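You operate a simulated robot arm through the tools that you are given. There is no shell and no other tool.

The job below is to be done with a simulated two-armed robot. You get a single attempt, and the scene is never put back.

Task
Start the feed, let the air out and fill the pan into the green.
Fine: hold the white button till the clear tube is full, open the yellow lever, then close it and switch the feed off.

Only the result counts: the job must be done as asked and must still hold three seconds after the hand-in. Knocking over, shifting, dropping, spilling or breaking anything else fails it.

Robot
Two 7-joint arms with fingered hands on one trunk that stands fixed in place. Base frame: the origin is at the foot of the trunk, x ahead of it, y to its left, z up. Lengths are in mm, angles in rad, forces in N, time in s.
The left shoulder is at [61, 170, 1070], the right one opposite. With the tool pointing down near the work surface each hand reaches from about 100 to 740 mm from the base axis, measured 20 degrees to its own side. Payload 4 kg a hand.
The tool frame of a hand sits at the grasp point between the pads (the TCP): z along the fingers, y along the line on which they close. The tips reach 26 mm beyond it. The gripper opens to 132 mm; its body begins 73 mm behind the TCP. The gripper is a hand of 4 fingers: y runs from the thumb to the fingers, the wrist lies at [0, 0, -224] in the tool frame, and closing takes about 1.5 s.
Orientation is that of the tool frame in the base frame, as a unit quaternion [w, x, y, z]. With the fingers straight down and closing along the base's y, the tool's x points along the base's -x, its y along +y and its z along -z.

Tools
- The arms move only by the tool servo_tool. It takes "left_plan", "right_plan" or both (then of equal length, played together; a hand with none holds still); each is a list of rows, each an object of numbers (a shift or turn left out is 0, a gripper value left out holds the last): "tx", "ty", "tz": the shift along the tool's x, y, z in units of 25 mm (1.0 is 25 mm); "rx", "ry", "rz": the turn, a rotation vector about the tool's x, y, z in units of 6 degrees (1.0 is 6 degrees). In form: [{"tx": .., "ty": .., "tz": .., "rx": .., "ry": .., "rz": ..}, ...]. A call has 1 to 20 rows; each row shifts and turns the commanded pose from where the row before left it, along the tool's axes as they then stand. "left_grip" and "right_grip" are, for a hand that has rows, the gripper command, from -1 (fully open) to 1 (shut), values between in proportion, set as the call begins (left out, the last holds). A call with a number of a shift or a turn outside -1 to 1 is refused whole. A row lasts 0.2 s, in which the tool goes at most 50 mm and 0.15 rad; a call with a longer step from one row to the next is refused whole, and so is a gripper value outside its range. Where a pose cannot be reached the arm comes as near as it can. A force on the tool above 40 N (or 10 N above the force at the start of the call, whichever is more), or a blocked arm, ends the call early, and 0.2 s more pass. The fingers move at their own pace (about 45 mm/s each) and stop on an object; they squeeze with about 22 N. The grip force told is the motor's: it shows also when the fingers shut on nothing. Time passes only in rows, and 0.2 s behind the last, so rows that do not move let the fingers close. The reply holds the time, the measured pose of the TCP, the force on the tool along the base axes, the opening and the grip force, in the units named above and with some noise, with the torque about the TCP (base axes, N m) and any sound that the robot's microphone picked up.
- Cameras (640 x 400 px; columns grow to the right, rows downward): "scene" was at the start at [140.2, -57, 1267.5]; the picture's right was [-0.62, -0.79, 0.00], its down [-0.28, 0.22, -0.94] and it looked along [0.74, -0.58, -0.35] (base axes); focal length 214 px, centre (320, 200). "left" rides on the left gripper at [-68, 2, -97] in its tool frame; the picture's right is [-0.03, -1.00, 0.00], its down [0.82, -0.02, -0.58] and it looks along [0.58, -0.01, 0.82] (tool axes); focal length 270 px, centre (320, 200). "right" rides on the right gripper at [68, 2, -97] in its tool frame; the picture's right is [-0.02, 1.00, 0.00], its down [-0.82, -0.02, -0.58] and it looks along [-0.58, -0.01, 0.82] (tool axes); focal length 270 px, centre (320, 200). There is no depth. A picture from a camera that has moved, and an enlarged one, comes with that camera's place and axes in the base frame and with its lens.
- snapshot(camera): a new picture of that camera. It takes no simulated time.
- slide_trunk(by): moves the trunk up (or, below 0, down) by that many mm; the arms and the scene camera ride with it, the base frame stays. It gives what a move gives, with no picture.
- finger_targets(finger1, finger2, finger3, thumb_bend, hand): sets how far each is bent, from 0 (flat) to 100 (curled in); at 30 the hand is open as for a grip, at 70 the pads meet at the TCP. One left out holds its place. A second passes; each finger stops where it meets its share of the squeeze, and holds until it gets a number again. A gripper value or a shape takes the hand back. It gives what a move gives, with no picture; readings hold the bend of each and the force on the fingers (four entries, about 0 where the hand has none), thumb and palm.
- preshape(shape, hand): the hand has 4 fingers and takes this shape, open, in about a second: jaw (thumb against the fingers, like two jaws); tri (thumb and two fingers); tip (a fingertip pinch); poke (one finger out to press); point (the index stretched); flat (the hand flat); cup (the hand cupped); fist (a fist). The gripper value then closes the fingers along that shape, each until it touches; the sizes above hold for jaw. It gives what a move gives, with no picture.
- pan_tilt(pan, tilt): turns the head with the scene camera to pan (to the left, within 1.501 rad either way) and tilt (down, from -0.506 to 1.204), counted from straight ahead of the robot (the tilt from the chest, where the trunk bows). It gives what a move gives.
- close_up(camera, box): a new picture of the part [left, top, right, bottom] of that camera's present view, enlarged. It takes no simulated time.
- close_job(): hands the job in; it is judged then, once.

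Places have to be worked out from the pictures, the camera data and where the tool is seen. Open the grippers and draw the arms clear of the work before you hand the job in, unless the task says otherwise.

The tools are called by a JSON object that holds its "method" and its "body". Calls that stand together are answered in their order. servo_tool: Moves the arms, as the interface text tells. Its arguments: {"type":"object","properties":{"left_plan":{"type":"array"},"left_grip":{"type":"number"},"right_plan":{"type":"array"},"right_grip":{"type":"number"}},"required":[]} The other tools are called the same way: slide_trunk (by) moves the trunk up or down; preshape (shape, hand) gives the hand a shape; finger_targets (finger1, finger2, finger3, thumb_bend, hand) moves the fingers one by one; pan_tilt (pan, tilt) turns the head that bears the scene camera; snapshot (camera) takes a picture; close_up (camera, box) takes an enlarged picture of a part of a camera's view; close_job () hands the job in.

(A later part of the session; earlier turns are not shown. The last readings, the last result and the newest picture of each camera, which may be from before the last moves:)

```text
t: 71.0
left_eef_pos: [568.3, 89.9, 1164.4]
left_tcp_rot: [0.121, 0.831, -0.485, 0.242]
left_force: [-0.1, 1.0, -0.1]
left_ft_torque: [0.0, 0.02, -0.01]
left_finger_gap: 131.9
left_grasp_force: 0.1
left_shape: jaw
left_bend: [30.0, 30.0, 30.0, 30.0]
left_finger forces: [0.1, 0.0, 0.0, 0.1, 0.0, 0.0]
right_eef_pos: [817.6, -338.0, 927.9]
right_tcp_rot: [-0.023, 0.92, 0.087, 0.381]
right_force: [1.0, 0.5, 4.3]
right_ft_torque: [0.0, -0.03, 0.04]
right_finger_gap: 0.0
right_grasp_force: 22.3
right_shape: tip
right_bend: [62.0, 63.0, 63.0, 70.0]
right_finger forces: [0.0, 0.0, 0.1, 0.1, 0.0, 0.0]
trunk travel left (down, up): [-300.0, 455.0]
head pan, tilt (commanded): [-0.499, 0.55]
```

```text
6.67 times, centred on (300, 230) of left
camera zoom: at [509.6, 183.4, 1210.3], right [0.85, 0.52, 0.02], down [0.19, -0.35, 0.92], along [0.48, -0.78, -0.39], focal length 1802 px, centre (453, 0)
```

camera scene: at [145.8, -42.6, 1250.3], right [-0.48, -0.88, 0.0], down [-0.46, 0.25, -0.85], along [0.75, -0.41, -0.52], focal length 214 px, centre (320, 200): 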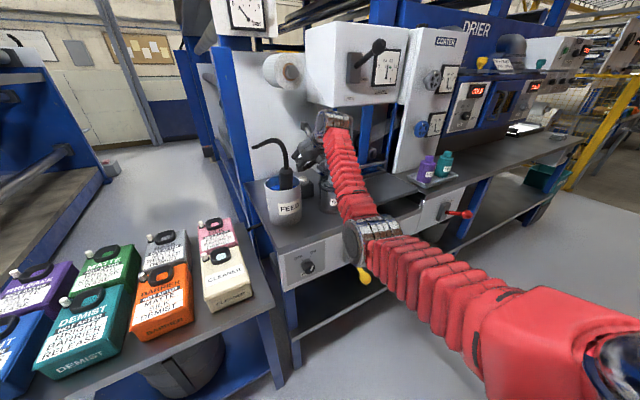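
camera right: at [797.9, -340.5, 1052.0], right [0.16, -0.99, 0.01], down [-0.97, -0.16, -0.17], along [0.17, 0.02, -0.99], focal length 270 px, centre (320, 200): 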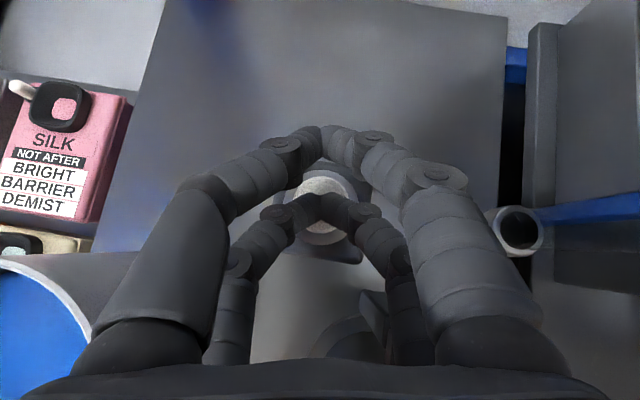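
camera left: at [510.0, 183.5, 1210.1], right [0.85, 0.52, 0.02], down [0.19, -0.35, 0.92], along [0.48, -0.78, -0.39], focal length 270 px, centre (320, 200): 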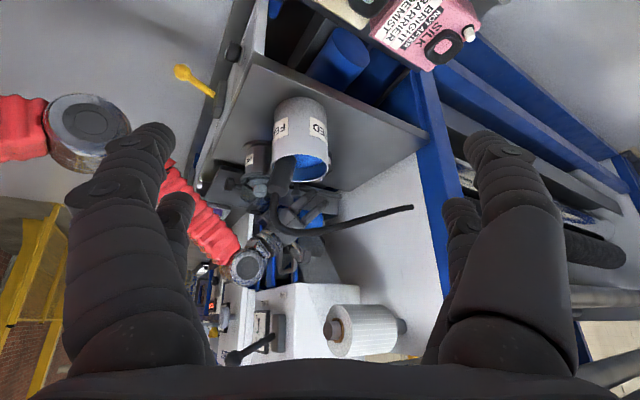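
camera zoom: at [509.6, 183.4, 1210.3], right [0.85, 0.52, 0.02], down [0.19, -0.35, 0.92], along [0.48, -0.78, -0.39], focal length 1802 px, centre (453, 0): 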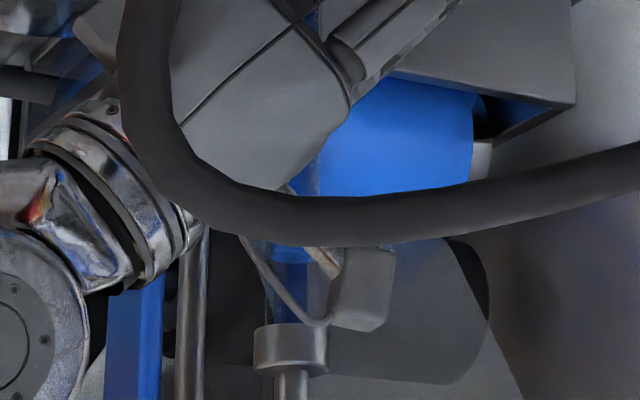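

The liquid surface now shows near the top of the tube, with about 29 mm to go at about 62 mm/s. I hold another 0.6 s.

{"method": "servo_tool", "body": {"right_plan": [{"tx": 0}, {"tx": 0}]}}

{"method": "close_up", "body": {"camera": "left", "box": [280, 225, 320, 260]}}

{"method": "close_up", "body": {"camera": "scene", "box": [210, 0, 270, 40]}}

```text
t: 71.6
left_eef_pos: [569.2, 90.1, 1165.3]
left_tcp_rot: [0.121, 0.831, -0.485, 0.243]
left_force: [-0.2, 0.5, 0.6]
left_ft_torque: [0.01, 0.04, 0.03]
left_finger_gap: 131.7
left_grasp_force: 0.1
left_shape: jaw
left_bend: [30.0, 30.0, 30.0, 30.0]
left_finger forces: [0.0, 0.0, 0.0, 0.0, 0.1, 0.1]
right_eef_pos: [817.2, -337.4, 928.1]
right_tcp_rot: [-0.023, 0.92, 0.088, 0.382]
right_force: [1.2, -0.6, 3.9]
right_ft_torque: [-0.01, -0.06, -0.02]
right_finger_gap: 0.0
right_grasp_force: 22.0
right_shape: tip
right_bend: [62.0, 63.0, 63.0, 70.0]
right_finger forces: [0.0, 0.1, 0.0, 0.0, 0.0, 0.0]
trunk travel left (down, up): [-300.0, 455.0]
head pan, tilt (commanded): [-0.499, 0.55]
```

```text
11.43 times, centred on (300, 242) of left
camera zoom: at [509.6, 183.4, 1210.3], right [0.85, 0.52, 0.02], down [0.19, -0.35, 0.92], along [0.48, -0.78, -0.39], focal length 3089 px, centre (549, -286)
```

zoom: 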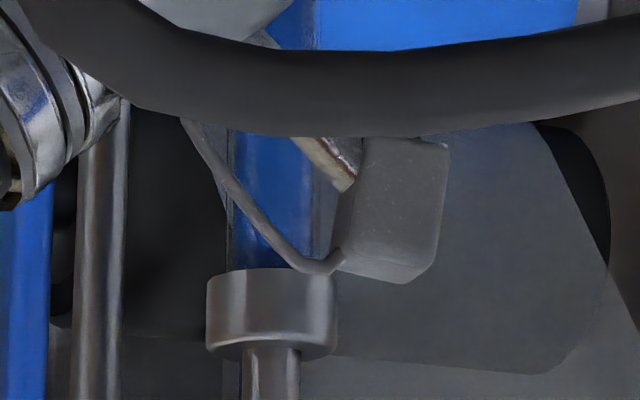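

```text
10.00 times, centred on (240, 20) of scene
camera zoom: at [145.6, -42.4, 1250.4], right [-0.48, -0.88, 0.0], down [-0.46, 0.25, -0.85], along [0.75, -0.41, -0.52], focal length 2145 px, centre (1120, 2000)
```

zoom: 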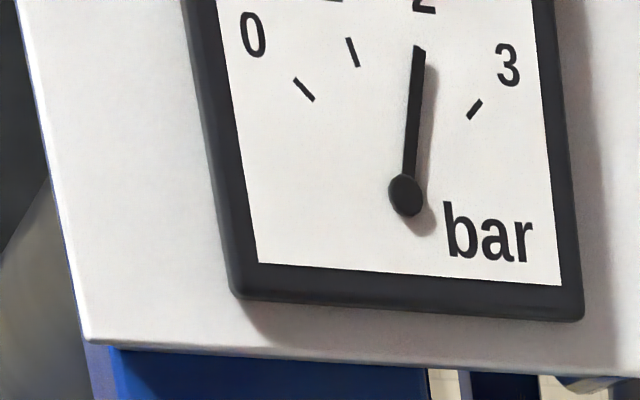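

The tube is full and the pressure has jumped to 2 bar, so the air is out. I lift straight up off the button and draw the hand back over the bench the way it came.

{"method": "servo_tool", "body": {"right_plan": [{"tx": 0.5, "ty": 0.017, "tz": -0.505}, {"tx": 0.704, "ty": 0.024, "tz": -0.712}, {"tx": 0.2, "ty": 0.007, "tz": -0.2}, {"tx": -0.535, "ty": -0.2, "tz": -0.843}, {"tx": -0.535, "ty": -0.2, "tz": -0.843}, {"tx": -0.535, "ty": -0.2, "tz": -0.843}, {"tx": -0.535, "ty": -0.2, "tz": -0.843}, {"tx": -0.535, "ty": -0.2, "tz": -0.843}, {"tx": -0.535, "ty": -0.2, "tz": -0.843}, {"tx": -0.535, "ty": -0.2, "tz": -0.843}]}}

{"method": "snapshot", "body": {"camera": "scene"}}

{"method": "close_up", "body": {"camera": "scene", "box": [240, 100, 400, 220]}}

{"method": "snapshot", "body": {"camera": "right"}}

```text
t: 73.8
left_eef_pos: [567.0, 89.1, 1164.2]
left_tcp_rot: [0.121, 0.831, -0.485, 0.243]
left_force: [0.2, -0.5, -0.7]
left_ft_torque: [0.01, -0.04, 0.0]
left_finger_gap: 131.9
left_grasp_force: 0.1
left_shape: jaw
left_bend: [30.0, 30.0, 30.0, 30.0]
left_finger forces: [0.0, 0.1, 0.0, 0.0, 0.0, 0.0]
right_eef_pos: [641.3, -331.6, 1015.7]
right_tcp_rot: [-0.023, 0.92, 0.088, 0.38]
right_force: [-0.1, 0.3, 0.7]
right_ft_torque: [0.01, 0.02, -0.01]
right_finger_gap: 0.1
right_grasp_force: 22.3
right_shape: tip
right_bend: [62.0, 63.0, 63.0, 70.0]
right_finger forces: [0.0, 0.0, 0.0, 0.0, 0.1, 0.1]
trunk travel left (down, up): [-300.0, 455.0]
head pan, tilt (commanded): [-0.499, 0.55]
```

```text
taken
camera scene: at [145.3, -42.9, 1250.4], right [-0.48, -0.88, 0.0], down [-0.46, 0.25, -0.85], along [0.75, -0.41, -0.52], focal length 214 px, centre (320, 200)
```

scene: 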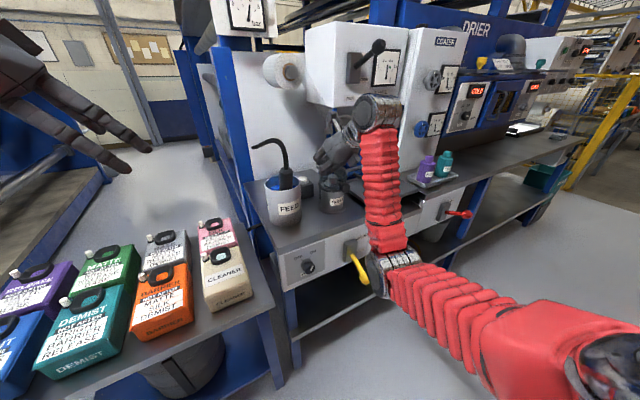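

```text
3.33 times, centred on (320, 160) of scene
camera zoom: at [145.3, -42.9, 1250.4], right [-0.48, -0.88, 0.0], down [-0.46, 0.25, -0.85], along [0.75, -0.41, -0.52], focal length 715 px, centre (320, 333)
```

zoom: 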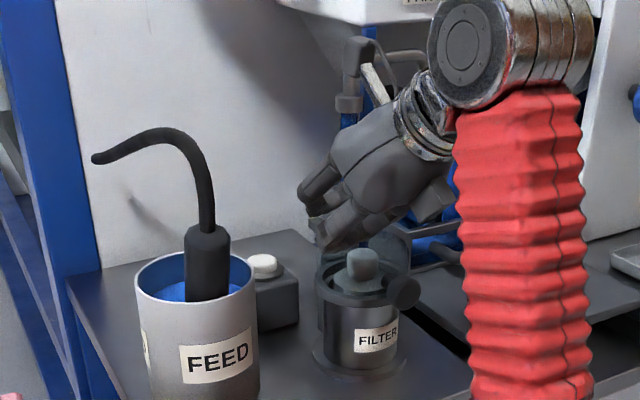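

```text
taken
camera right: at [622.4, -335.0, 1132.4], right [0.16, -0.99, 0.01], down [-0.97, -0.16, -0.17], along [0.17, 0.02, -0.99], focal length 270 px, centre (320, 200)
```

right: 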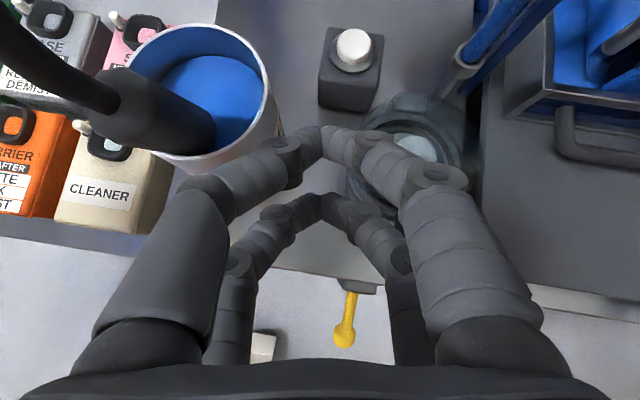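

The button is released, and the can and filter are undisturbed. I now reverse the pitch and yaw and bring the hand back down in front of the panel, toward the lever side.

{"method": "servo_tool", "body": {"right_plan": [{"ry": 0.94}, {"ry": 0.94}, {"ry": 0.94}, {"ry": 0.94}, {"ry": 0.94}, {"ry": 0.94}, {"ry": 0.94}, {"ry": 0.94}, {"rx": -0.75}, {"rx": -0.75}, {"tx": -0.944, "ty": 0.128, "tz": -0.688}, {"tx": -0.944, "ty": 0.128, "tz": -0.688}, {"tx": -0.944, "ty": 0.128, "tz": -0.688}, {"tx": -0.944, "ty": 0.128, "tz": -0.688}, {"tx": -0.944, "ty": 0.128, "tz": -0.688}, {"tx": -1, "tz": -0.74}, {"tx": -1, "tz": -0.74}, {"tx": -1, "tz": -0.74}, {"tx": -1, "tz": -0.74}]}}

{"method": "snapshot", "body": {"camera": "scene"}}

{"method": "snapshot", "body": {"camera": "right"}}

```text
t: 77.8
left_eef_pos: [566.9, 89.7, 1165.0]
left_tcp_rot: [0.12, 0.831, -0.485, 0.244]
left_force: [-0.3, -0.2, 0.6]
left_ft_torque: [0.0, 0.0, 0.03]
left_finger_gap: 132.1
left_grasp_force: 0.0
left_shape: jaw
left_bend: [30.0, 30.0, 30.0, 30.0]
left_finger forces: [0.1, 0.0, 0.0, 0.0, 0.0, 0.0]
right_eef_pos: [484.0, -356.1, 797.7]
right_tcp_rot: [0.0, 0.706, 0.015, 0.708]
right_force: [1.1, 0.1, -0.4]
right_ft_torque: [-0.02, -0.01, 0.03]
right_finger_gap: 0.2
right_grasp_force: 22.4
right_shape: tip
right_bend: [62.0, 63.0, 63.0, 70.0]
right_finger forces: [0.1, 0.0, 0.1, 0.0, 0.1, 0.0]
trunk travel left (down, up): [-300.0, 455.0]
head pan, tilt (commanded): [-0.499, 0.55]
```

```text
taken
camera scene: at [145.2, -42.7, 1250.4], right [-0.48, -0.88, 0.0], down [-0.46, 0.25, -0.85], along [0.75, -0.41, -0.52], focal length 214 px, centre (320, 200)
```

scene: 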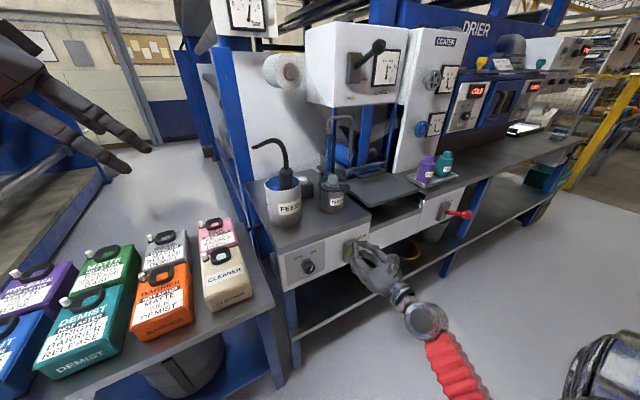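

```text
taken
camera right: at [386.1, -359.4, 865.3], right [0.02, -1.0, 0.0], down [-0.57, -0.01, -0.82], along [0.82, 0.02, -0.57], focal length 270 px, centre (320, 200)
```

right: 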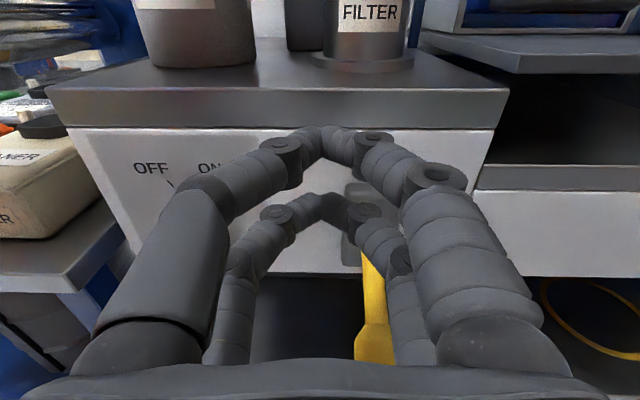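

Good, I'm at [484,-356,798] with the lever ahead to the right. I move back and down to [430,-404,660], facing the lever ball, and roll the hand so its jaws open vertically.

{"method": "servo_tool", "body": {"right_plan": [{"tx": -0.92, "ty": 0.32, "tz": -0.36}, {"tx": -0.92, "ty": 0.32, "tz": -0.36}, {"tx": -0.92, "ty": 0.32, "tz": -0.36}, {"tx": -0.92, "ty": 0.32, "tz": -0.36}, {"tx": -0.92, "ty": 0.32, "tz": -0.36}, {"tx": -0.92, "ty": 0.32, "tz": -0.36}, {"rz": -1}, {"rz": -1}, {"rz": -1}, {"rz": -1}, {"rz": -1}, {"rz": -1}, {"rz": -1}, {"rz": -1}, {"rz": -1}, {"rz": -1}, {"rz": -1}, {"rz": -1}, {"rz": -1}, {"rz": -1}]}}

{"method": "snapshot", "body": {"camera": "right"}}

{"method": "close_up", "body": {"camera": "scene", "box": [300, 220, 440, 340]}}

```text
t: 82.0
left_eef_pos: [568.2, 90.0, 1164.6]
left_tcp_rot: [0.122, 0.831, -0.485, 0.243]
left_force: [-0.1, 0.1, 0.3]
left_ft_torque: [-0.01, -0.02, 0.02]
left_finger_gap: 131.7
left_grasp_force: 0.1
left_shape: jaw
left_bend: [30.0, 30.0, 30.0, 30.0]
left_finger forces: [0.0, 0.1, 0.1, 0.0, 0.1, 0.0]
right_eef_pos: [431.6, -408.1, 659.3]
right_tcp_rot: [0.475, 0.513, 0.485, 0.526]
right_force: [-0.1, 0.6, 0.1]
right_ft_torque: [-0.02, 0.0, 0.0]
right_finger_gap: 0.0
right_grasp_force: 22.1
right_shape: tip
right_bend: [62.0, 64.0, 63.0, 70.0]
right_finger forces: [0.0, 0.0, 0.0, 0.1, 0.0, 0.1]
trunk travel left (down, up): [-300.0, 455.0]
head pan, tilt (commanded): [-0.499, 0.55]
```

```text
taken
camera right: at [333.6, -343.8, 667.4], right [0.0, -0.1, 0.99], down [-0.56, -0.82, -0.09], along [0.83, -0.56, -0.06], focal length 270 px, centre (320, 200)
```

right: 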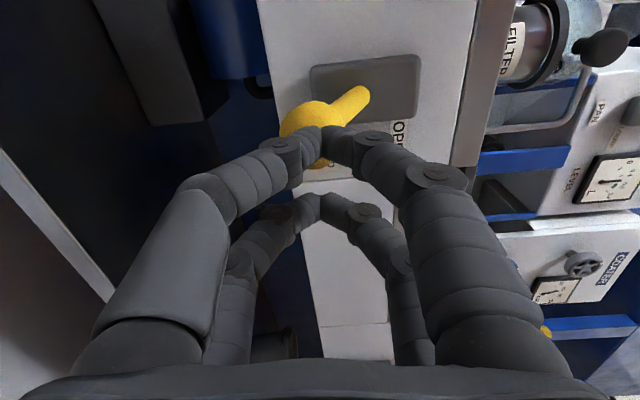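

```text
3.33 times, centred on (370, 280) of scene
camera zoom: at [145.3, -42.6, 1250.4], right [-0.48, -0.88, 0.0], down [-0.46, 0.25, -0.85], along [0.75, -0.41, -0.52], focal length 715 px, centre (153, -67)
```

zoom: 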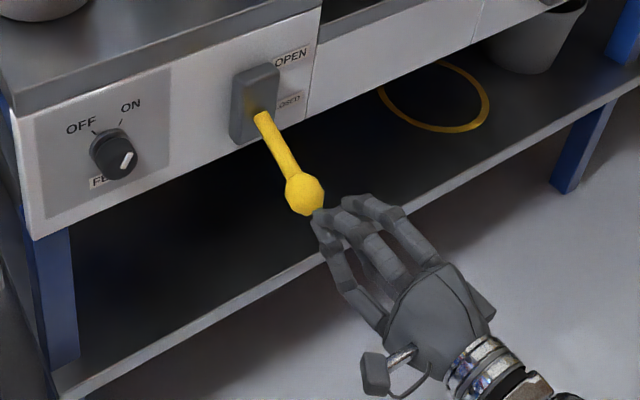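

The hand faces the ball squarely at [432,-408,659]. I open it to the jaw shape, finish the roll, and set a moderate gap of about 80 mm to cage the ball.

{"method": "preshape", "body": {"hand": "right", "shape": "jaw"}}

{"method": "servo_tool", "body": {"right_plan": [{"rz": -0.77}, {"tx": 0}, {"tx": 0}, {"tx": 0}, {"tx": 0}], "right_grip": -0.2}}

{"method": "snapshot", "body": {"camera": "right"}}

{"method": "close_up", "body": {"camera": "scene", "box": [320, 230, 420, 320]}}

{"method": "close_up", "body": {"camera": "scene", "box": [365, 40, 410, 95]}}

```text
t: 82.9
left_eef_pos: [568.4, 88.7, 1165.0]
left_tcp_rot: [0.12, 0.832, -0.485, 0.243]
left_force: [0.2, -0.8, -0.4]
left_ft_torque: [0.0, 0.01, 0.03]
left_finger_gap: 131.7
left_grasp_force: 0.1
left_shape: jaw
left_bend: [30.0, 30.0, 30.0, 30.0]
left_finger forces: [0.0, 0.1, 0.0, 0.0, 0.0, 0.0]
right_eef_pos: [431.5, -408.9, 660.0]
right_tcp_rot: [0.474, 0.514, 0.484, 0.527]
right_force: [0.8, 0.3, 1.3]
right_ft_torque: [0.02, -0.02, -0.02]
right_finger_gap: 131.8
right_grasp_force: 0.0
right_shape: jaw
right_bend: [30.0, 30.0, 30.0, 30.0]
right_finger forces: [0.0, 0.0, 0.0, 0.1, 0.0, 0.1]
trunk travel left (down, up): [-300.0, 455.0]
head pan, tilt (commanded): [-0.499, 0.55]
```

```text
t: 84.1
left_eef_pos: [567.1, 90.1, 1164.5]
left_tcp_rot: [0.12, 0.831, -0.485, 0.243]
left_force: [0.2, -0.4, -0.2]
left_ft_torque: [0.02, -0.01, 0.02]
left_finger_gap: 132.0
left_grasp_force: 0.1
left_shape: jaw
left_bend: [30.0, 30.0, 30.0, 30.0]
left_finger forces: [0.1, 0.0, 0.0, 0.0, 0.0, 0.1]
right_eef_pos: [432.0, -409.5, 661.4]
right_tcp_rot: [0.496, 0.493, 0.504, 0.507]
right_force: [0.4, 0.1, 1.3]
right_ft_torque: [0.0, 0.01, 0.01]
right_finger_gap: 80.0
right_grasp_force: 0.0
right_shape: jaw
right_bend: [71.0, 71.0, 71.0, 70.0]
right_finger forces: [0.0, 0.0, 0.0, 0.1, 0.0, 0.0]
trunk travel left (down, up): [-300.0, 455.0]
head pan, tilt (commanded): [-0.499, 0.55]
```

```text
taken
camera right: at [333.5, -343.7, 662.2], right [0.0, -0.03, 1.0], down [-0.56, -0.83, -0.02], along [0.83, -0.56, -0.01], focal length 270 px, centre (320, 200)
```

right: 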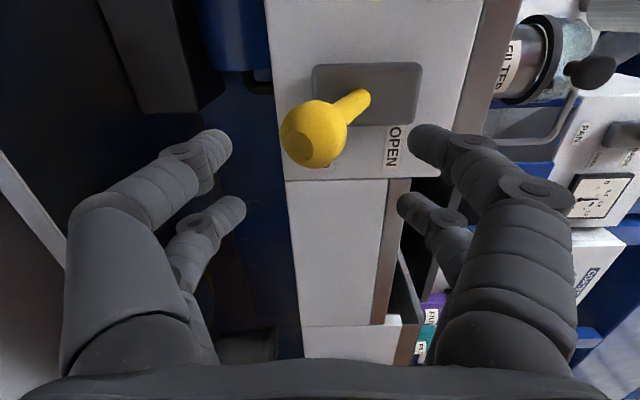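

```text
4.44 times, centred on (370, 275) of scene
camera zoom: at [145.3, -42.6, 1250.4], right [-0.48, -0.88, 0.0], down [-0.46, 0.25, -0.85], along [0.75, -0.41, -0.52], focal length 953 px, centre (98, -133)
```

zoom: 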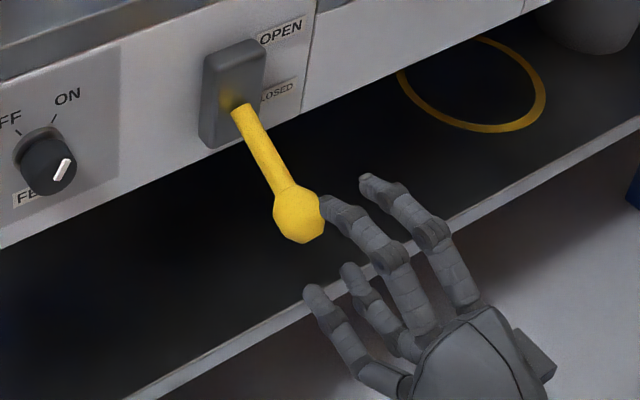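

```text
7.27 times, centred on (388, 68) of scene
camera zoom: at [145.3, -42.6, 1250.4], right [-0.48, -0.88, 0.0], down [-0.46, 0.25, -0.85], along [0.75, -0.41, -0.52], focal length 1560 px, centre (-171, 1164)
```

zoom: 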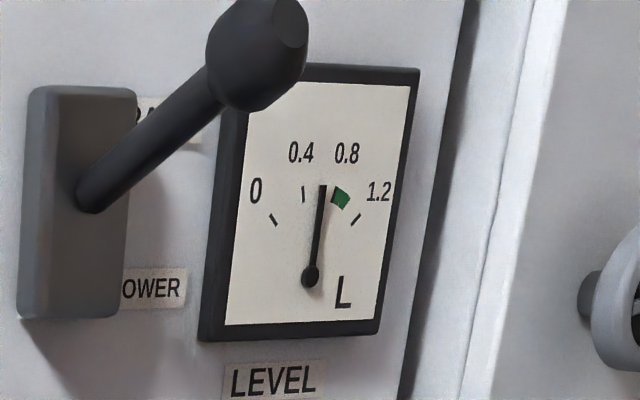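

The ball now resolves consistently to [487,-403,655], with its stick base at about [566,-403,692]. I slide the open jaws forward around it to x=490, shifted 6 mm left to centre it.

{"method": "servo_tool", "body": {"right_plan": [{"tx": 0.08, "tz": 0.773}, {"tx": 0.08, "tz": 0.773}, {"tx": 0.08, "tz": 0.773}]}}

{"method": "snapshot", "body": {"camera": "right"}}

{"method": "close_up", "body": {"camera": "scene", "box": [320, 230, 420, 320]}}

```text
t: 84.9
left_eef_pos: [567.8, 89.1, 1164.9]
left_tcp_rot: [0.122, 0.831, -0.486, 0.243]
left_force: [0.4, -0.2, 0.3]
left_ft_torque: [0.0, 0.0, -0.04]
left_finger_gap: 132.0
left_grasp_force: 0.1
left_shape: jaw
left_bend: [30.0, 30.0, 30.0, 30.0]
left_finger forces: [0.1, 0.0, 0.1, 0.1, 0.1, 0.0]
right_eef_pos: [490.3, -402.6, 660.0]
right_tcp_rot: [0.495, 0.494, 0.505, 0.506]
right_force: [0.1, 0.1, 0.4]
right_ft_torque: [0.01, -0.01, -0.02]
right_finger_gap: 79.2
right_grasp_force: 0.1
right_shape: jaw
right_bend: [71.0, 71.0, 71.0, 70.0]
right_finger forces: [0.1, 0.0, 0.0, 0.1, 0.0, 0.1]
trunk travel left (down, up): [-300.0, 455.0]
head pan, tilt (commanded): [-0.499, 0.55]
```

```text
taken
camera right: at [391.6, -336.1, 662.2], right [0.0, -0.03, 1.0], down [-0.56, -0.83, -0.02], along [0.83, -0.56, -0.01], focal length 270 px, centre (320, 200)
```

right: 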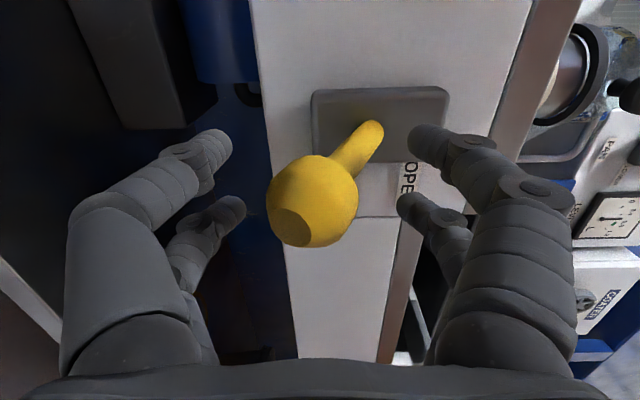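

```text
4.44 times, centred on (370, 275) of scene
camera zoom: at [145.6, -42.6, 1250.3], right [-0.48, -0.88, 0.0], down [-0.46, 0.25, -0.85], along [0.75, -0.41, -0.52], focal length 953 px, centre (98, -133)
```

zoom: 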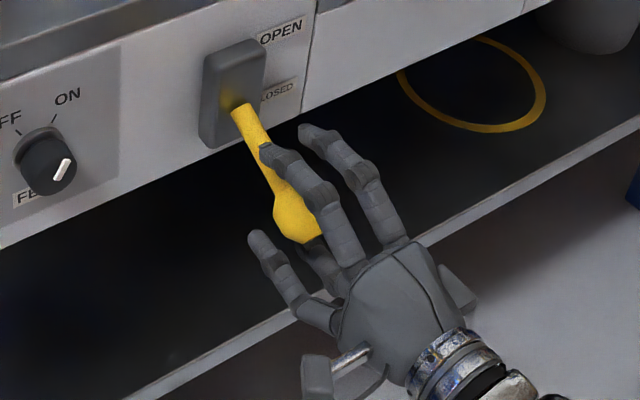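

The ball sits at the TCP between the jaws. I narrow the gap to about 59 mm and raise the hand 60 mm to start lifting the lever, then check the gauge.

{"method": "servo_tool", "body": {"right_plan": [{"tx": 0}, {"tx": 0}, {"ty": 0.48}, {"ty": 0.48}, {"ty": 0.48}, {"ty": 0.48}, {"ty": 0.48}], "right_grip": 0.1}}

{"method": "snapshot", "body": {"camera": "right"}}

{"method": "close_up", "body": {"camera": "scene", "box": [365, 40, 410, 95]}}

{"method": "close_up", "body": {"camera": "scene", "box": [320, 210, 420, 300]}}

```text
t: 86.5
left_eef_pos: [567.5, 90.0, 1164.5]
left_tcp_rot: [0.121, 0.831, -0.485, 0.243]
left_force: [0.3, 0.3, -0.7]
left_ft_torque: [0.01, 0.0, 0.0]
left_finger_gap: 131.7
left_grasp_force: 0.2
left_shape: jaw
left_bend: [30.0, 30.0, 30.0, 30.0]
left_finger forces: [0.0, 0.1, 0.1, 0.0, 0.0, 0.0]
right_eef_pos: [489.7, -402.8, 721.0]
right_tcp_rot: [0.495, 0.493, 0.505, 0.507]
right_force: [-0.3, 2.1, -2.1]
right_ft_torque: [0.05, 0.04, -0.01]
right_finger_gap: 62.5
right_grasp_force: 0.0
right_shape: jaw
right_bend: [73.0, 73.0, 73.0, 70.0]
right_finger forces: [0.0, 0.0, 0.0, 0.0, 3.2, 0.0]
trunk travel left (down, up): [-300.0, 455.0]
head pan, tilt (commanded): [-0.499, 0.55]
```

```text
taken
camera right: at [391.2, -336.8, 722.8], right [0.0, -0.03, 1.0], down [-0.56, -0.83, -0.02], along [0.83, -0.56, -0.01], focal length 270 px, centre (320, 200)
```

right: 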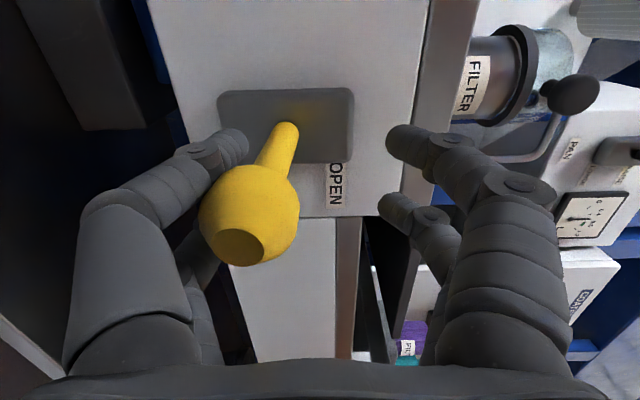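

```text
7.27 times, centred on (388, 68) of scene
camera zoom: at [145.4, -42.5, 1250.4], right [-0.48, -0.88, 0.0], down [-0.46, 0.25, -0.85], along [0.75, -0.41, -0.52], focal length 1560 px, centre (-171, 1164)
```

zoom: 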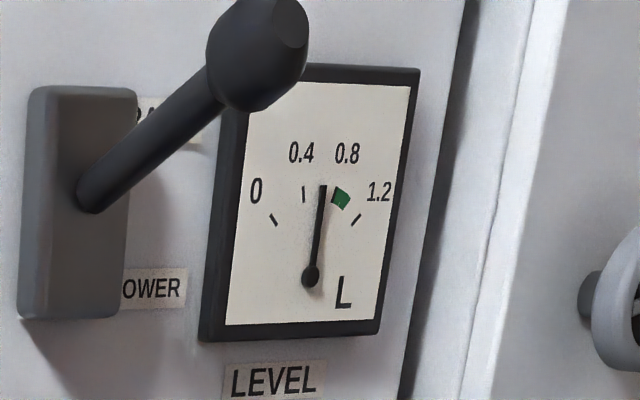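

```text
4.44 times, centred on (370, 255) of scene
camera zoom: at [145.4, -42.5, 1250.4], right [-0.48, -0.88, 0.0], down [-0.46, 0.25, -0.85], along [0.75, -0.41, -0.52], focal length 953 px, centre (98, -44)
```

zoom: 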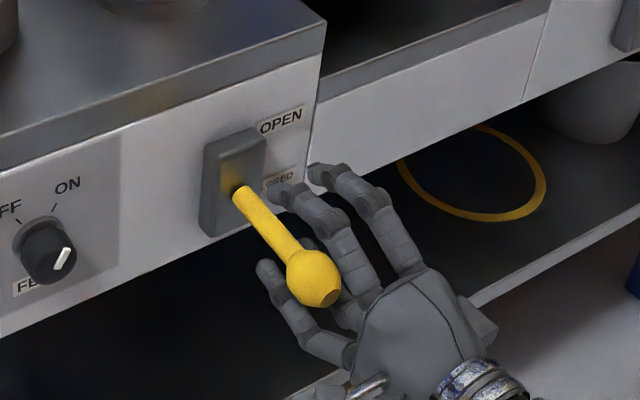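

The lever is at about horizontal and the gauge is unchanged. I raise another 25 mm and check again.

{"method": "servo_tool", "body": {"right_plan": [{"ty": 0.5}, {"ty": 0.5}]}}

{"method": "close_up", "body": {"camera": "scene", "box": [365, 40, 410, 95]}}

{"method": "close_up", "body": {"camera": "scene", "box": [320, 210, 420, 300]}}

```text
t: 87.1
left_eef_pos: [566.8, 88.9, 1164.4]
left_tcp_rot: [0.12, 0.831, -0.485, 0.243]
left_force: [-0.8, 0.1, -0.3]
left_ft_torque: [-0.02, 0.01, 0.02]
left_finger_gap: 132.1
left_grasp_force: 0.0
left_shape: jaw
left_bend: [30.0, 30.0, 30.0, 30.0]
left_finger forces: [0.0, 0.0, 0.0, 0.1, 0.0, 0.0]
right_eef_pos: [490.3, -403.4, 745.9]
right_tcp_rot: [0.496, 0.493, 0.504, 0.507]
right_force: [-0.2, 1.1, 0.1]
right_ft_torque: [-0.01, 0.0, 0.0]
right_finger_gap: 60.1
right_grasp_force: 0.0
right_shape: jaw
right_bend: [73.0, 73.0, 73.0, 70.0]
right_finger forces: [0.1, 0.1, 0.1, 0.0, 0.0, 0.0]
trunk travel left (down, up): [-300.0, 455.0]
head pan, tilt (commanded): [-0.499, 0.55]
```

```text
7.27 times, centred on (388, 68) of scene
camera zoom: at [145.4, -42.5, 1250.4], right [-0.48, -0.88, 0.0], down [-0.46, 0.25, -0.85], along [0.75, -0.41, -0.52], focal length 1560 px, centre (-171, 1164)
```

zoom: 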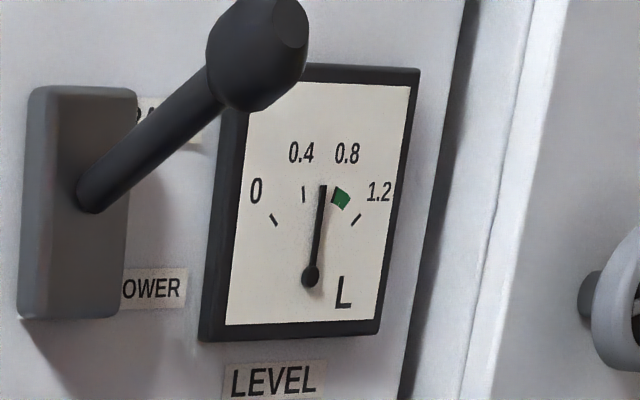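

```text
4.44 times, centred on (370, 255) of scene
camera zoom: at [145.4, -42.5, 1250.4], right [-0.48, -0.88, 0.0], down [-0.46, 0.25, -0.85], along [0.75, -0.41, -0.52], focal length 953 px, centre (98, -44)
```

zoom: 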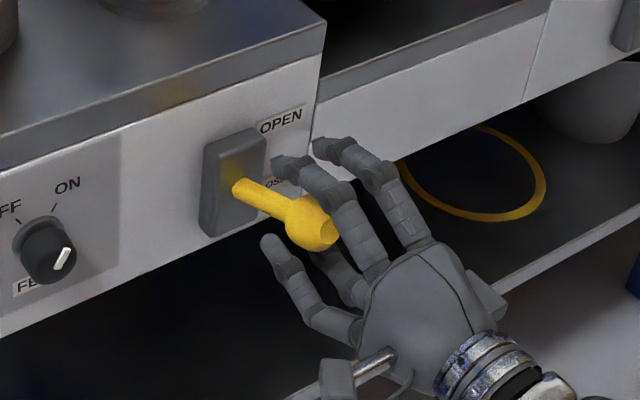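

The lever has snapped upward past the middle and no force is left on the hand. I check the pipe outlet and the gauge over a short wait.

{"method": "servo_tool", "body": {"right_plan": [{"tx": 0}]}}

{"method": "close_up", "body": {"camera": "scene", "box": [365, 40, 410, 95]}}

{"method": "close_up", "body": {"camera": "scene", "box": [320, 100, 400, 190]}}

{"method": "snapshot", "body": {"camera": "right"}}

```text
t: 87.5
left_eef_pos: [567.8, 90.2, 1165.6]
left_tcp_rot: [0.121, 0.831, -0.486, 0.243]
left_force: [0.5, -0.4, -0.1]
left_ft_torque: [-0.01, 0.06, 0.04]
left_finger_gap: 132.0
left_grasp_force: 0.2
left_shape: jaw
left_bend: [30.0, 30.0, 30.0, 30.0]
left_finger forces: [0.1, 0.0, 0.0, 0.1, 0.0, 0.0]
right_eef_pos: [489.5, -403.0, 746.0]
right_tcp_rot: [0.495, 0.493, 0.505, 0.507]
right_force: [-0.5, -0.2, -0.8]
right_ft_torque: [0.01, 0.01, -0.04]
right_finger_gap: 59.8
right_grasp_force: 0.1
right_shape: jaw
right_bend: [73.0, 73.0, 73.0, 70.0]
right_finger forces: [0.1, 0.1, 0.0, 0.0, 0.0, 0.0]
trunk travel left (down, up): [-300.0, 455.0]
head pan, tilt (commanded): [-0.499, 0.55]
```

```text
7.27 times, centred on (388, 68) of scene
camera zoom: at [145.4, -42.6, 1250.4], right [-0.48, -0.88, 0.0], down [-0.46, 0.25, -0.85], along [0.75, -0.41, -0.52], focal length 1560 px, centre (-171, 1164)
```

zoom: 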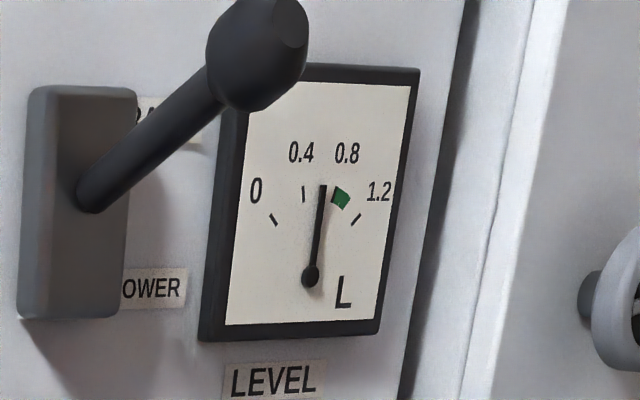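

```text
4.44 times, centred on (360, 145) of scene
camera zoom: at [145.4, -42.6, 1250.4], right [-0.48, -0.88, 0.0], down [-0.46, 0.25, -0.85], along [0.75, -0.41, -0.52], focal length 953 px, centre (142, 444)
```

zoom: 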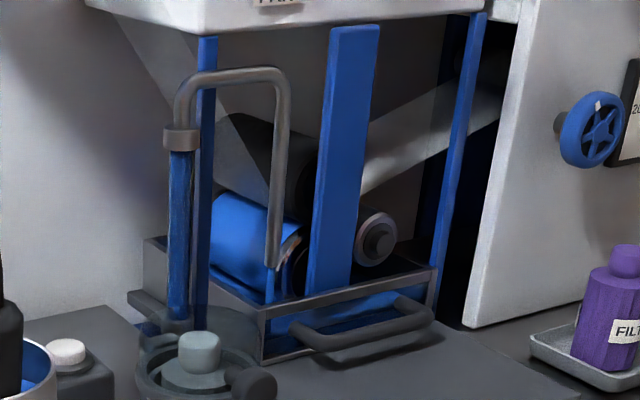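

```text
taken
camera right: at [390.5, -337.2, 747.5], right [0.0, -0.03, 1.0], down [-0.56, -0.83, -0.02], along [0.83, -0.56, -0.01], focal length 270 px, centre (320, 200)
```

right: 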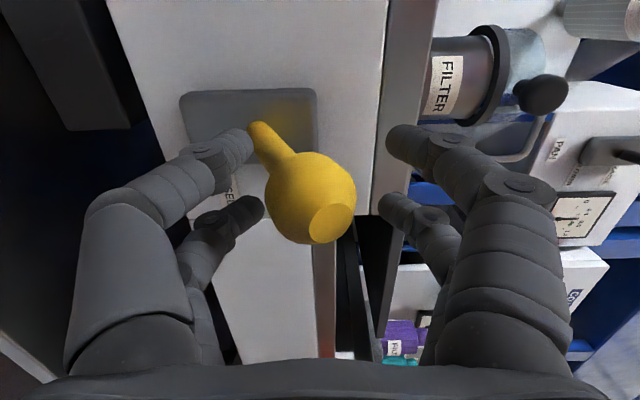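

The lever snapped to OPEN, and a blue stream shows at the pipe outlet with the tube full. I wait in place and watch the level rise.

{"method": "servo_tool", "body": {"right_plan": [{"tx": 0}, {"tx": 0}, {"tx": 0}, {"tx": 0}]}}

{"method": "close_up", "body": {"camera": "scene", "box": [365, 40, 410, 95]}}

{"method": "close_up", "body": {"camera": "scene", "box": [345, 130, 385, 180]}}

```text
t: 88.5
left_eef_pos: [566.5, 90.5, 1164.5]
left_tcp_rot: [0.121, 0.831, -0.486, 0.243]
left_force: [-0.3, -0.3, 0.3]
left_ft_torque: [0.01, -0.02, 0.02]
left_finger_gap: 132.0
left_grasp_force: 0.0
left_shape: jaw
left_bend: [30.0, 30.0, 30.0, 30.0]
left_finger forces: [0.1, 0.1, 0.0, 0.0, 0.1, 0.0]
right_eef_pos: [490.3, -401.7, 745.6]
right_tcp_rot: [0.496, 0.494, 0.504, 0.506]
right_force: [-1.0, 0.2, -1.0]
right_ft_torque: [0.02, 0.0, 0.01]
right_finger_gap: 59.7
right_grasp_force: 0.0
right_shape: jaw
right_bend: [73.0, 73.0, 73.0, 70.0]
right_finger forces: [0.0, 0.0, 0.0, 0.0, 0.1, 0.0]
trunk travel left (down, up): [-300.0, 455.0]
head pan, tilt (commanded): [-0.499, 0.55]
```

```text
7.27 times, centred on (388, 68) of scene
camera zoom: at [145.4, -42.6, 1250.4], right [-0.48, -0.88, 0.0], down [-0.46, 0.25, -0.85], along [0.75, -0.41, -0.52], focal length 1560 px, centre (-171, 1164)
```

zoom: 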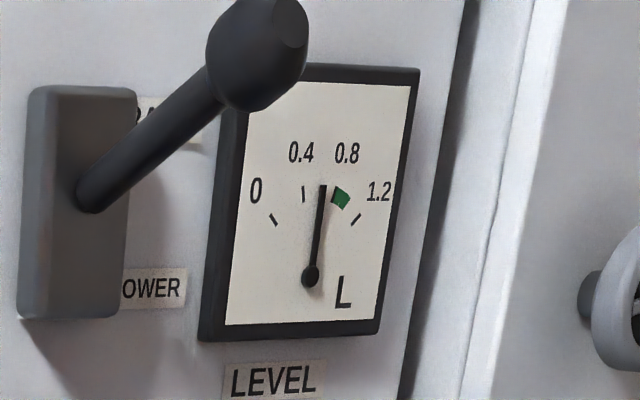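

```text
8.00 times, centred on (365, 155) of scene
camera zoom: at [145.4, -42.6, 1250.4], right [-0.48, -0.88, 0.0], down [-0.46, 0.25, -0.85], along [0.75, -0.41, -0.52], focal length 1716 px, centre (-40, 560)
```

zoom: 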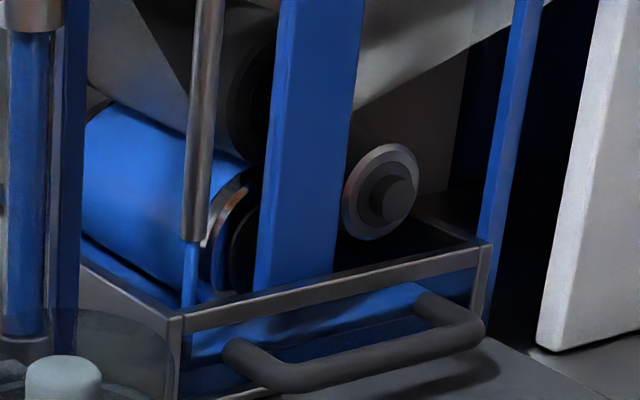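

The stream is flowing, but the needle has barely moved, so the fill is slow. I wait 2 s more and then read the gauge at higher zoom.

{"method": "close_up", "body": {"camera": "scene", "box": [376, 54, 400, 84]}}

{"method": "servo_tool", "body": {"right_plan": [{"tx": 0}, {"tx": 0}, {"tx": 0}, {"tx": 0}, {"tx": 0}, {"tx": 0}, {"tx": 0}, {"tx": 0}, {"tx": 0}]}}

{"method": "close_up", "body": {"camera": "scene", "box": [376, 54, 400, 84]}}

```text
13.33 times, centred on (388, 69) of scene
camera zoom: at [145.4, -42.6, 1250.4], right [-0.48, -0.88, 0.0], down [-0.46, 0.25, -0.85], along [0.75, -0.41, -0.52], focal length 2860 px, centre (-587, 1947)
```

zoom: 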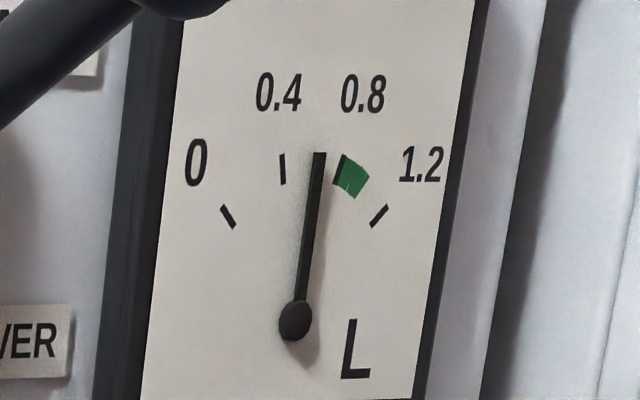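

```text
t: 90.5
left_eef_pos: [567.7, 90.0, 1164.7]
left_tcp_rot: [0.121, 0.831, -0.485, 0.243]
left_force: [0.3, -0.1, -0.3]
left_ft_torque: [0.0, 0.0, 0.0]
left_finger_gap: 132.1
left_grasp_force: 0.1
left_shape: jaw
left_bend: [30.0, 30.0, 30.0, 30.0]
left_finger forces: [0.0, 0.1, 0.1, 0.1, 0.0, 0.1]
right_eef_pos: [490.4, -401.8, 746.2]
right_tcp_rot: [0.495, 0.493, 0.505, 0.507]
right_force: [0.1, 0.1, -0.4]
right_ft_torque: [-0.02, 0.0, 0.03]
right_finger_gap: 59.8
right_grasp_force: 0.1
right_shape: jaw
right_bend: [73.0, 73.0, 73.0, 70.0]
right_finger forces: [0.1, 0.0, 0.0, 0.1, 0.0, 0.0]
trunk travel left (down, up): [-300.0, 455.0]
head pan, tilt (commanded): [-0.499, 0.55]
```

```text
13.33 times, centred on (388, 69) of scene
camera zoom: at [145.4, -42.6, 1250.4], right [-0.48, -0.88, 0.0], down [-0.46, 0.25, -0.85], along [0.75, -0.41, -0.52], focal length 2860 px, centre (-587, 1947)
```

zoom: 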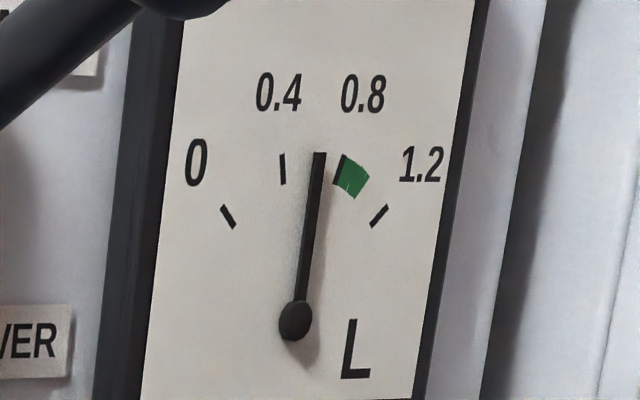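

The needle hasn't moved in 2 s although a stream shows. I look at the stream and pan closely, and at the lever, the pressure and the feed can.

{"method": "close_up", "body": {"camera": "scene", "box": [340, 135, 400, 185]}}

{"method": "close_up", "body": {"camera": "scene", "box": [210, 0, 270, 40]}}

{"method": "close_up", "body": {"camera": "scene", "box": [320, 210, 420, 300]}}

{"method": "close_up", "body": {"camera": "left", "box": [240, 180, 340, 290]}}

```text
8.00 times, centred on (370, 160) of scene
camera zoom: at [145.4, -42.6, 1250.4], right [-0.48, -0.88, 0.0], down [-0.46, 0.25, -0.85], along [0.75, -0.41, -0.52], focal length 1716 px, centre (-80, 520)
```

zoom: 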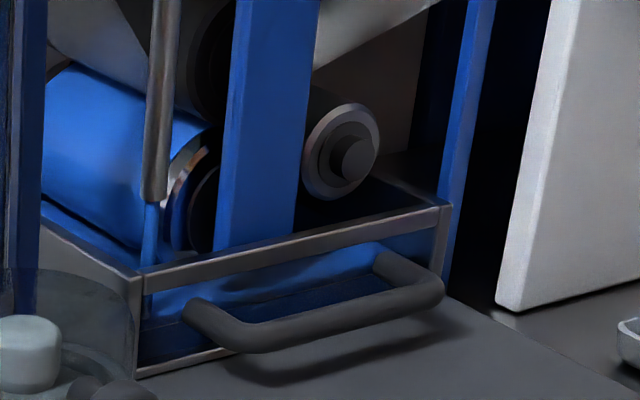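

```text
10.00 times, centred on (240, 20) of scene
camera zoom: at [145.4, -42.6, 1250.4], right [-0.48, -0.88, 0.0], down [-0.46, 0.25, -0.85], along [0.75, -0.41, -0.52], focal length 2145 px, centre (1120, 2000)
```

zoom: 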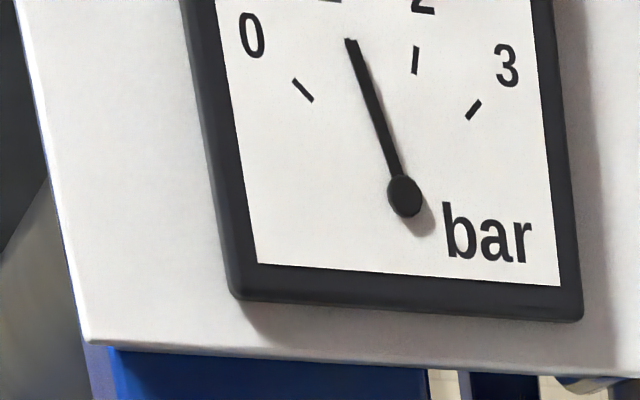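

```text
4.44 times, centred on (370, 255) of scene
camera zoom: at [145.4, -42.6, 1250.4], right [-0.48, -0.88, 0.0], down [-0.46, 0.25, -0.85], along [0.75, -0.41, -0.52], focal length 953 px, centre (98, -44)
```

zoom: 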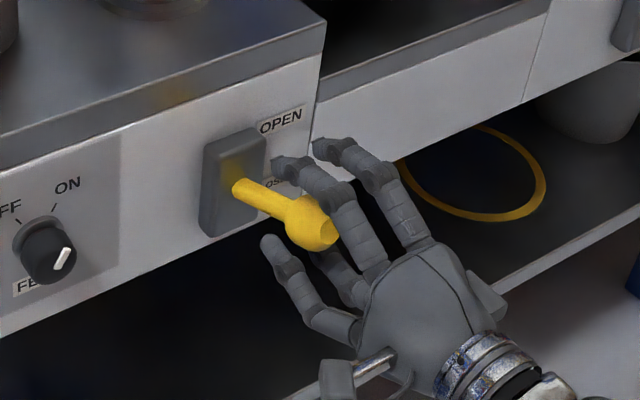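

```text
3.64 times, centred on (290, 235) of left
camera zoom: at [509.6, 183.2, 1210.3], right [0.85, 0.52, 0.02], down [0.19, -0.35, 0.92], along [0.48, -0.78, -0.39], focal length 983 px, centre (429, 73)
```

zoom: 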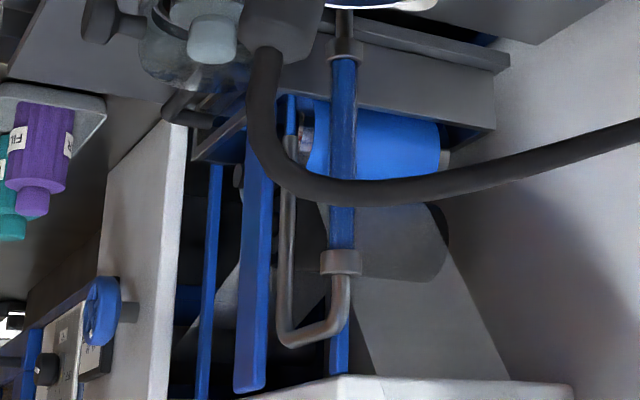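

Pressure has fallen to 1 bar, so liquid does flow, yet the LEVEL needle is still. It may lag, so I compare the pan's liquid surface directly, using the same crop as before, before letting more time pass.

{"method": "close_up", "body": {"camera": "scene", "box": [345, 130, 385, 180]}}

{"method": "close_up", "body": {"camera": "scene", "box": [350, 155, 400, 185]}}

{"method": "close_up", "body": {"camera": "left", "box": [270, 185, 330, 235]}}

```text
8.00 times, centred on (365, 155) of scene
camera zoom: at [145.4, -42.6, 1250.4], right [-0.48, -0.88, 0.0], down [-0.46, 0.25, -0.85], along [0.75, -0.41, -0.52], focal length 1716 px, centre (-40, 560)
```

zoom: 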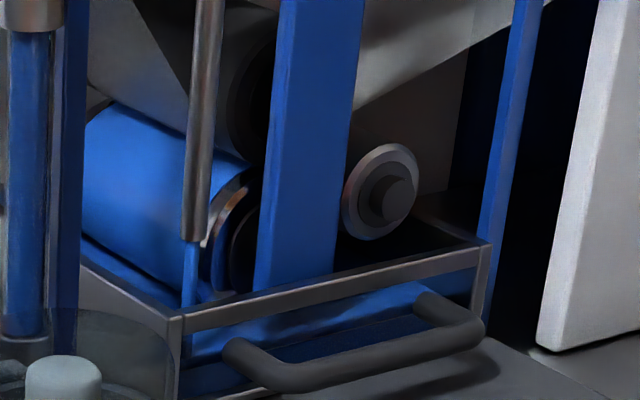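

```text
12.80 times, centred on (375, 170) of scene
camera zoom: at [145.4, -42.6, 1250.4], right [-0.48, -0.88, 0.0], down [-0.46, 0.25, -0.85], along [0.75, -0.41, -0.52], focal length 2745 px, centre (-384, 584)
```

zoom: 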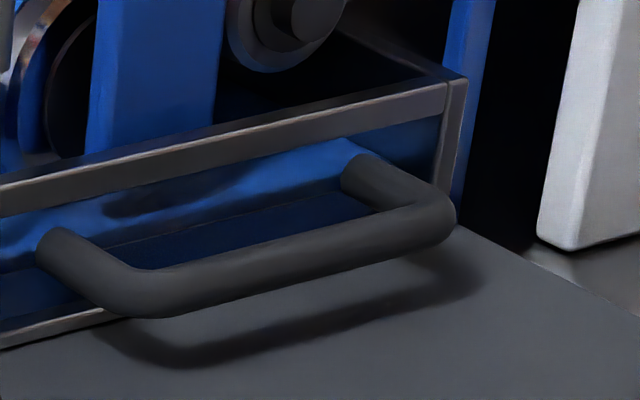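

```text
8.00 times, centred on (300, 210) of left
camera zoom: at [509.6, 183.2, 1210.3], right [0.85, 0.52, 0.02], down [0.19, -0.35, 0.92], along [0.48, -0.78, -0.39], focal length 2162 px, centre (480, 120)
```

zoom: 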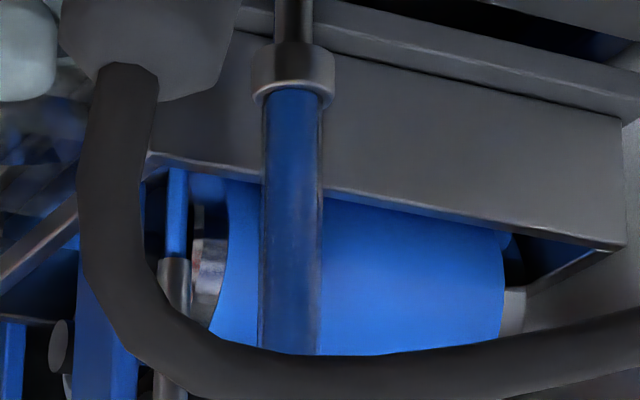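

The pan has a window in which the waterline is visible, about 60% up. I wait another 0.8 s and compare both the waterline and the needle at the same zoom.

{"method": "servo_tool", "body": {"right_plan": [{"tx": 0}, {"tx": 0}, {"tx": 0}]}}

{"method": "close_up", "body": {"camera": "scene", "box": [350, 155, 400, 185]}}

{"method": "close_up", "body": {"camera": "scene", "box": [376, 54, 400, 84]}}

```text
t: 91.3
left_eef_pos: [567.0, 89.9, 1165.7]
left_tcp_rot: [0.121, 0.831, -0.486, 0.242]
left_force: [-0.2, -0.5, 0.7]
left_ft_torque: [0.02, -0.04, 0.01]
left_finger_gap: 132.1
left_grasp_force: 0.1
left_shape: jaw
left_bend: [30.0, 30.0, 30.0, 30.0]
left_finger forces: [0.1, 0.0, 0.0, 0.1, 0.1, 0.0]
right_eef_pos: [489.2, -402.7, 745.8]
right_tcp_rot: [0.495, 0.494, 0.504, 0.506]
right_force: [-0.8, 0.0, 0.2]
right_ft_torque: [0.02, 0.01, 0.01]
right_finger_gap: 59.7
right_grasp_force: 0.1
right_shape: jaw
right_bend: [73.0, 73.0, 73.0, 70.0]
right_finger forces: [0.0, 0.0, 0.0, 0.0, 0.0, 0.0]
trunk travel left (down, up): [-300.0, 455.0]
head pan, tilt (commanded): [-0.499, 0.55]
```

```text
12.80 times, centred on (375, 170) of scene
camera zoom: at [145.4, -42.6, 1250.4], right [-0.48, -0.88, 0.0], down [-0.46, 0.25, -0.85], along [0.75, -0.41, -0.52], focal length 2745 px, centre (-384, 584)
```

zoom: 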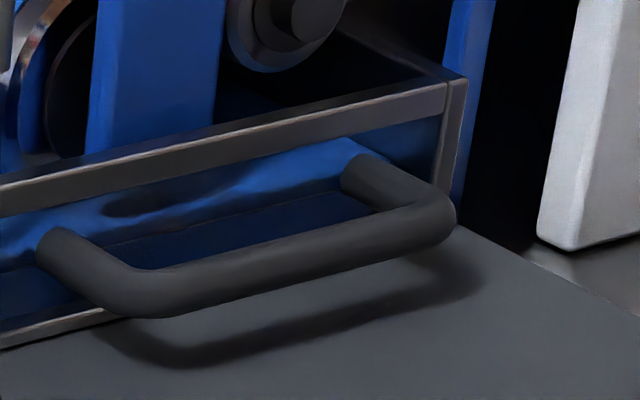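

```text
13.33 times, centred on (388, 69) of scene
camera zoom: at [145.4, -42.6, 1250.4], right [-0.48, -0.88, 0.0], down [-0.46, 0.25, -0.85], along [0.75, -0.41, -0.52], focal length 2860 px, centre (-587, 1947)
```

zoom: 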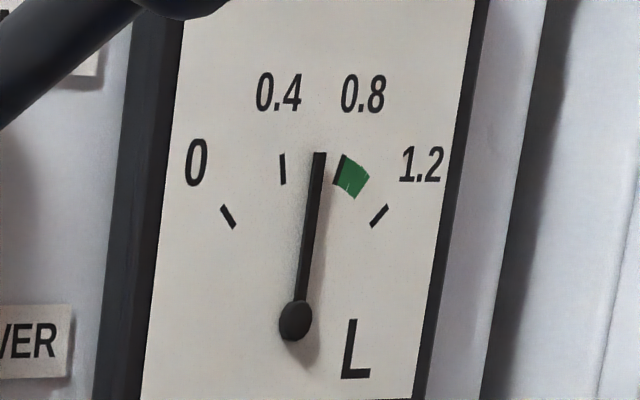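

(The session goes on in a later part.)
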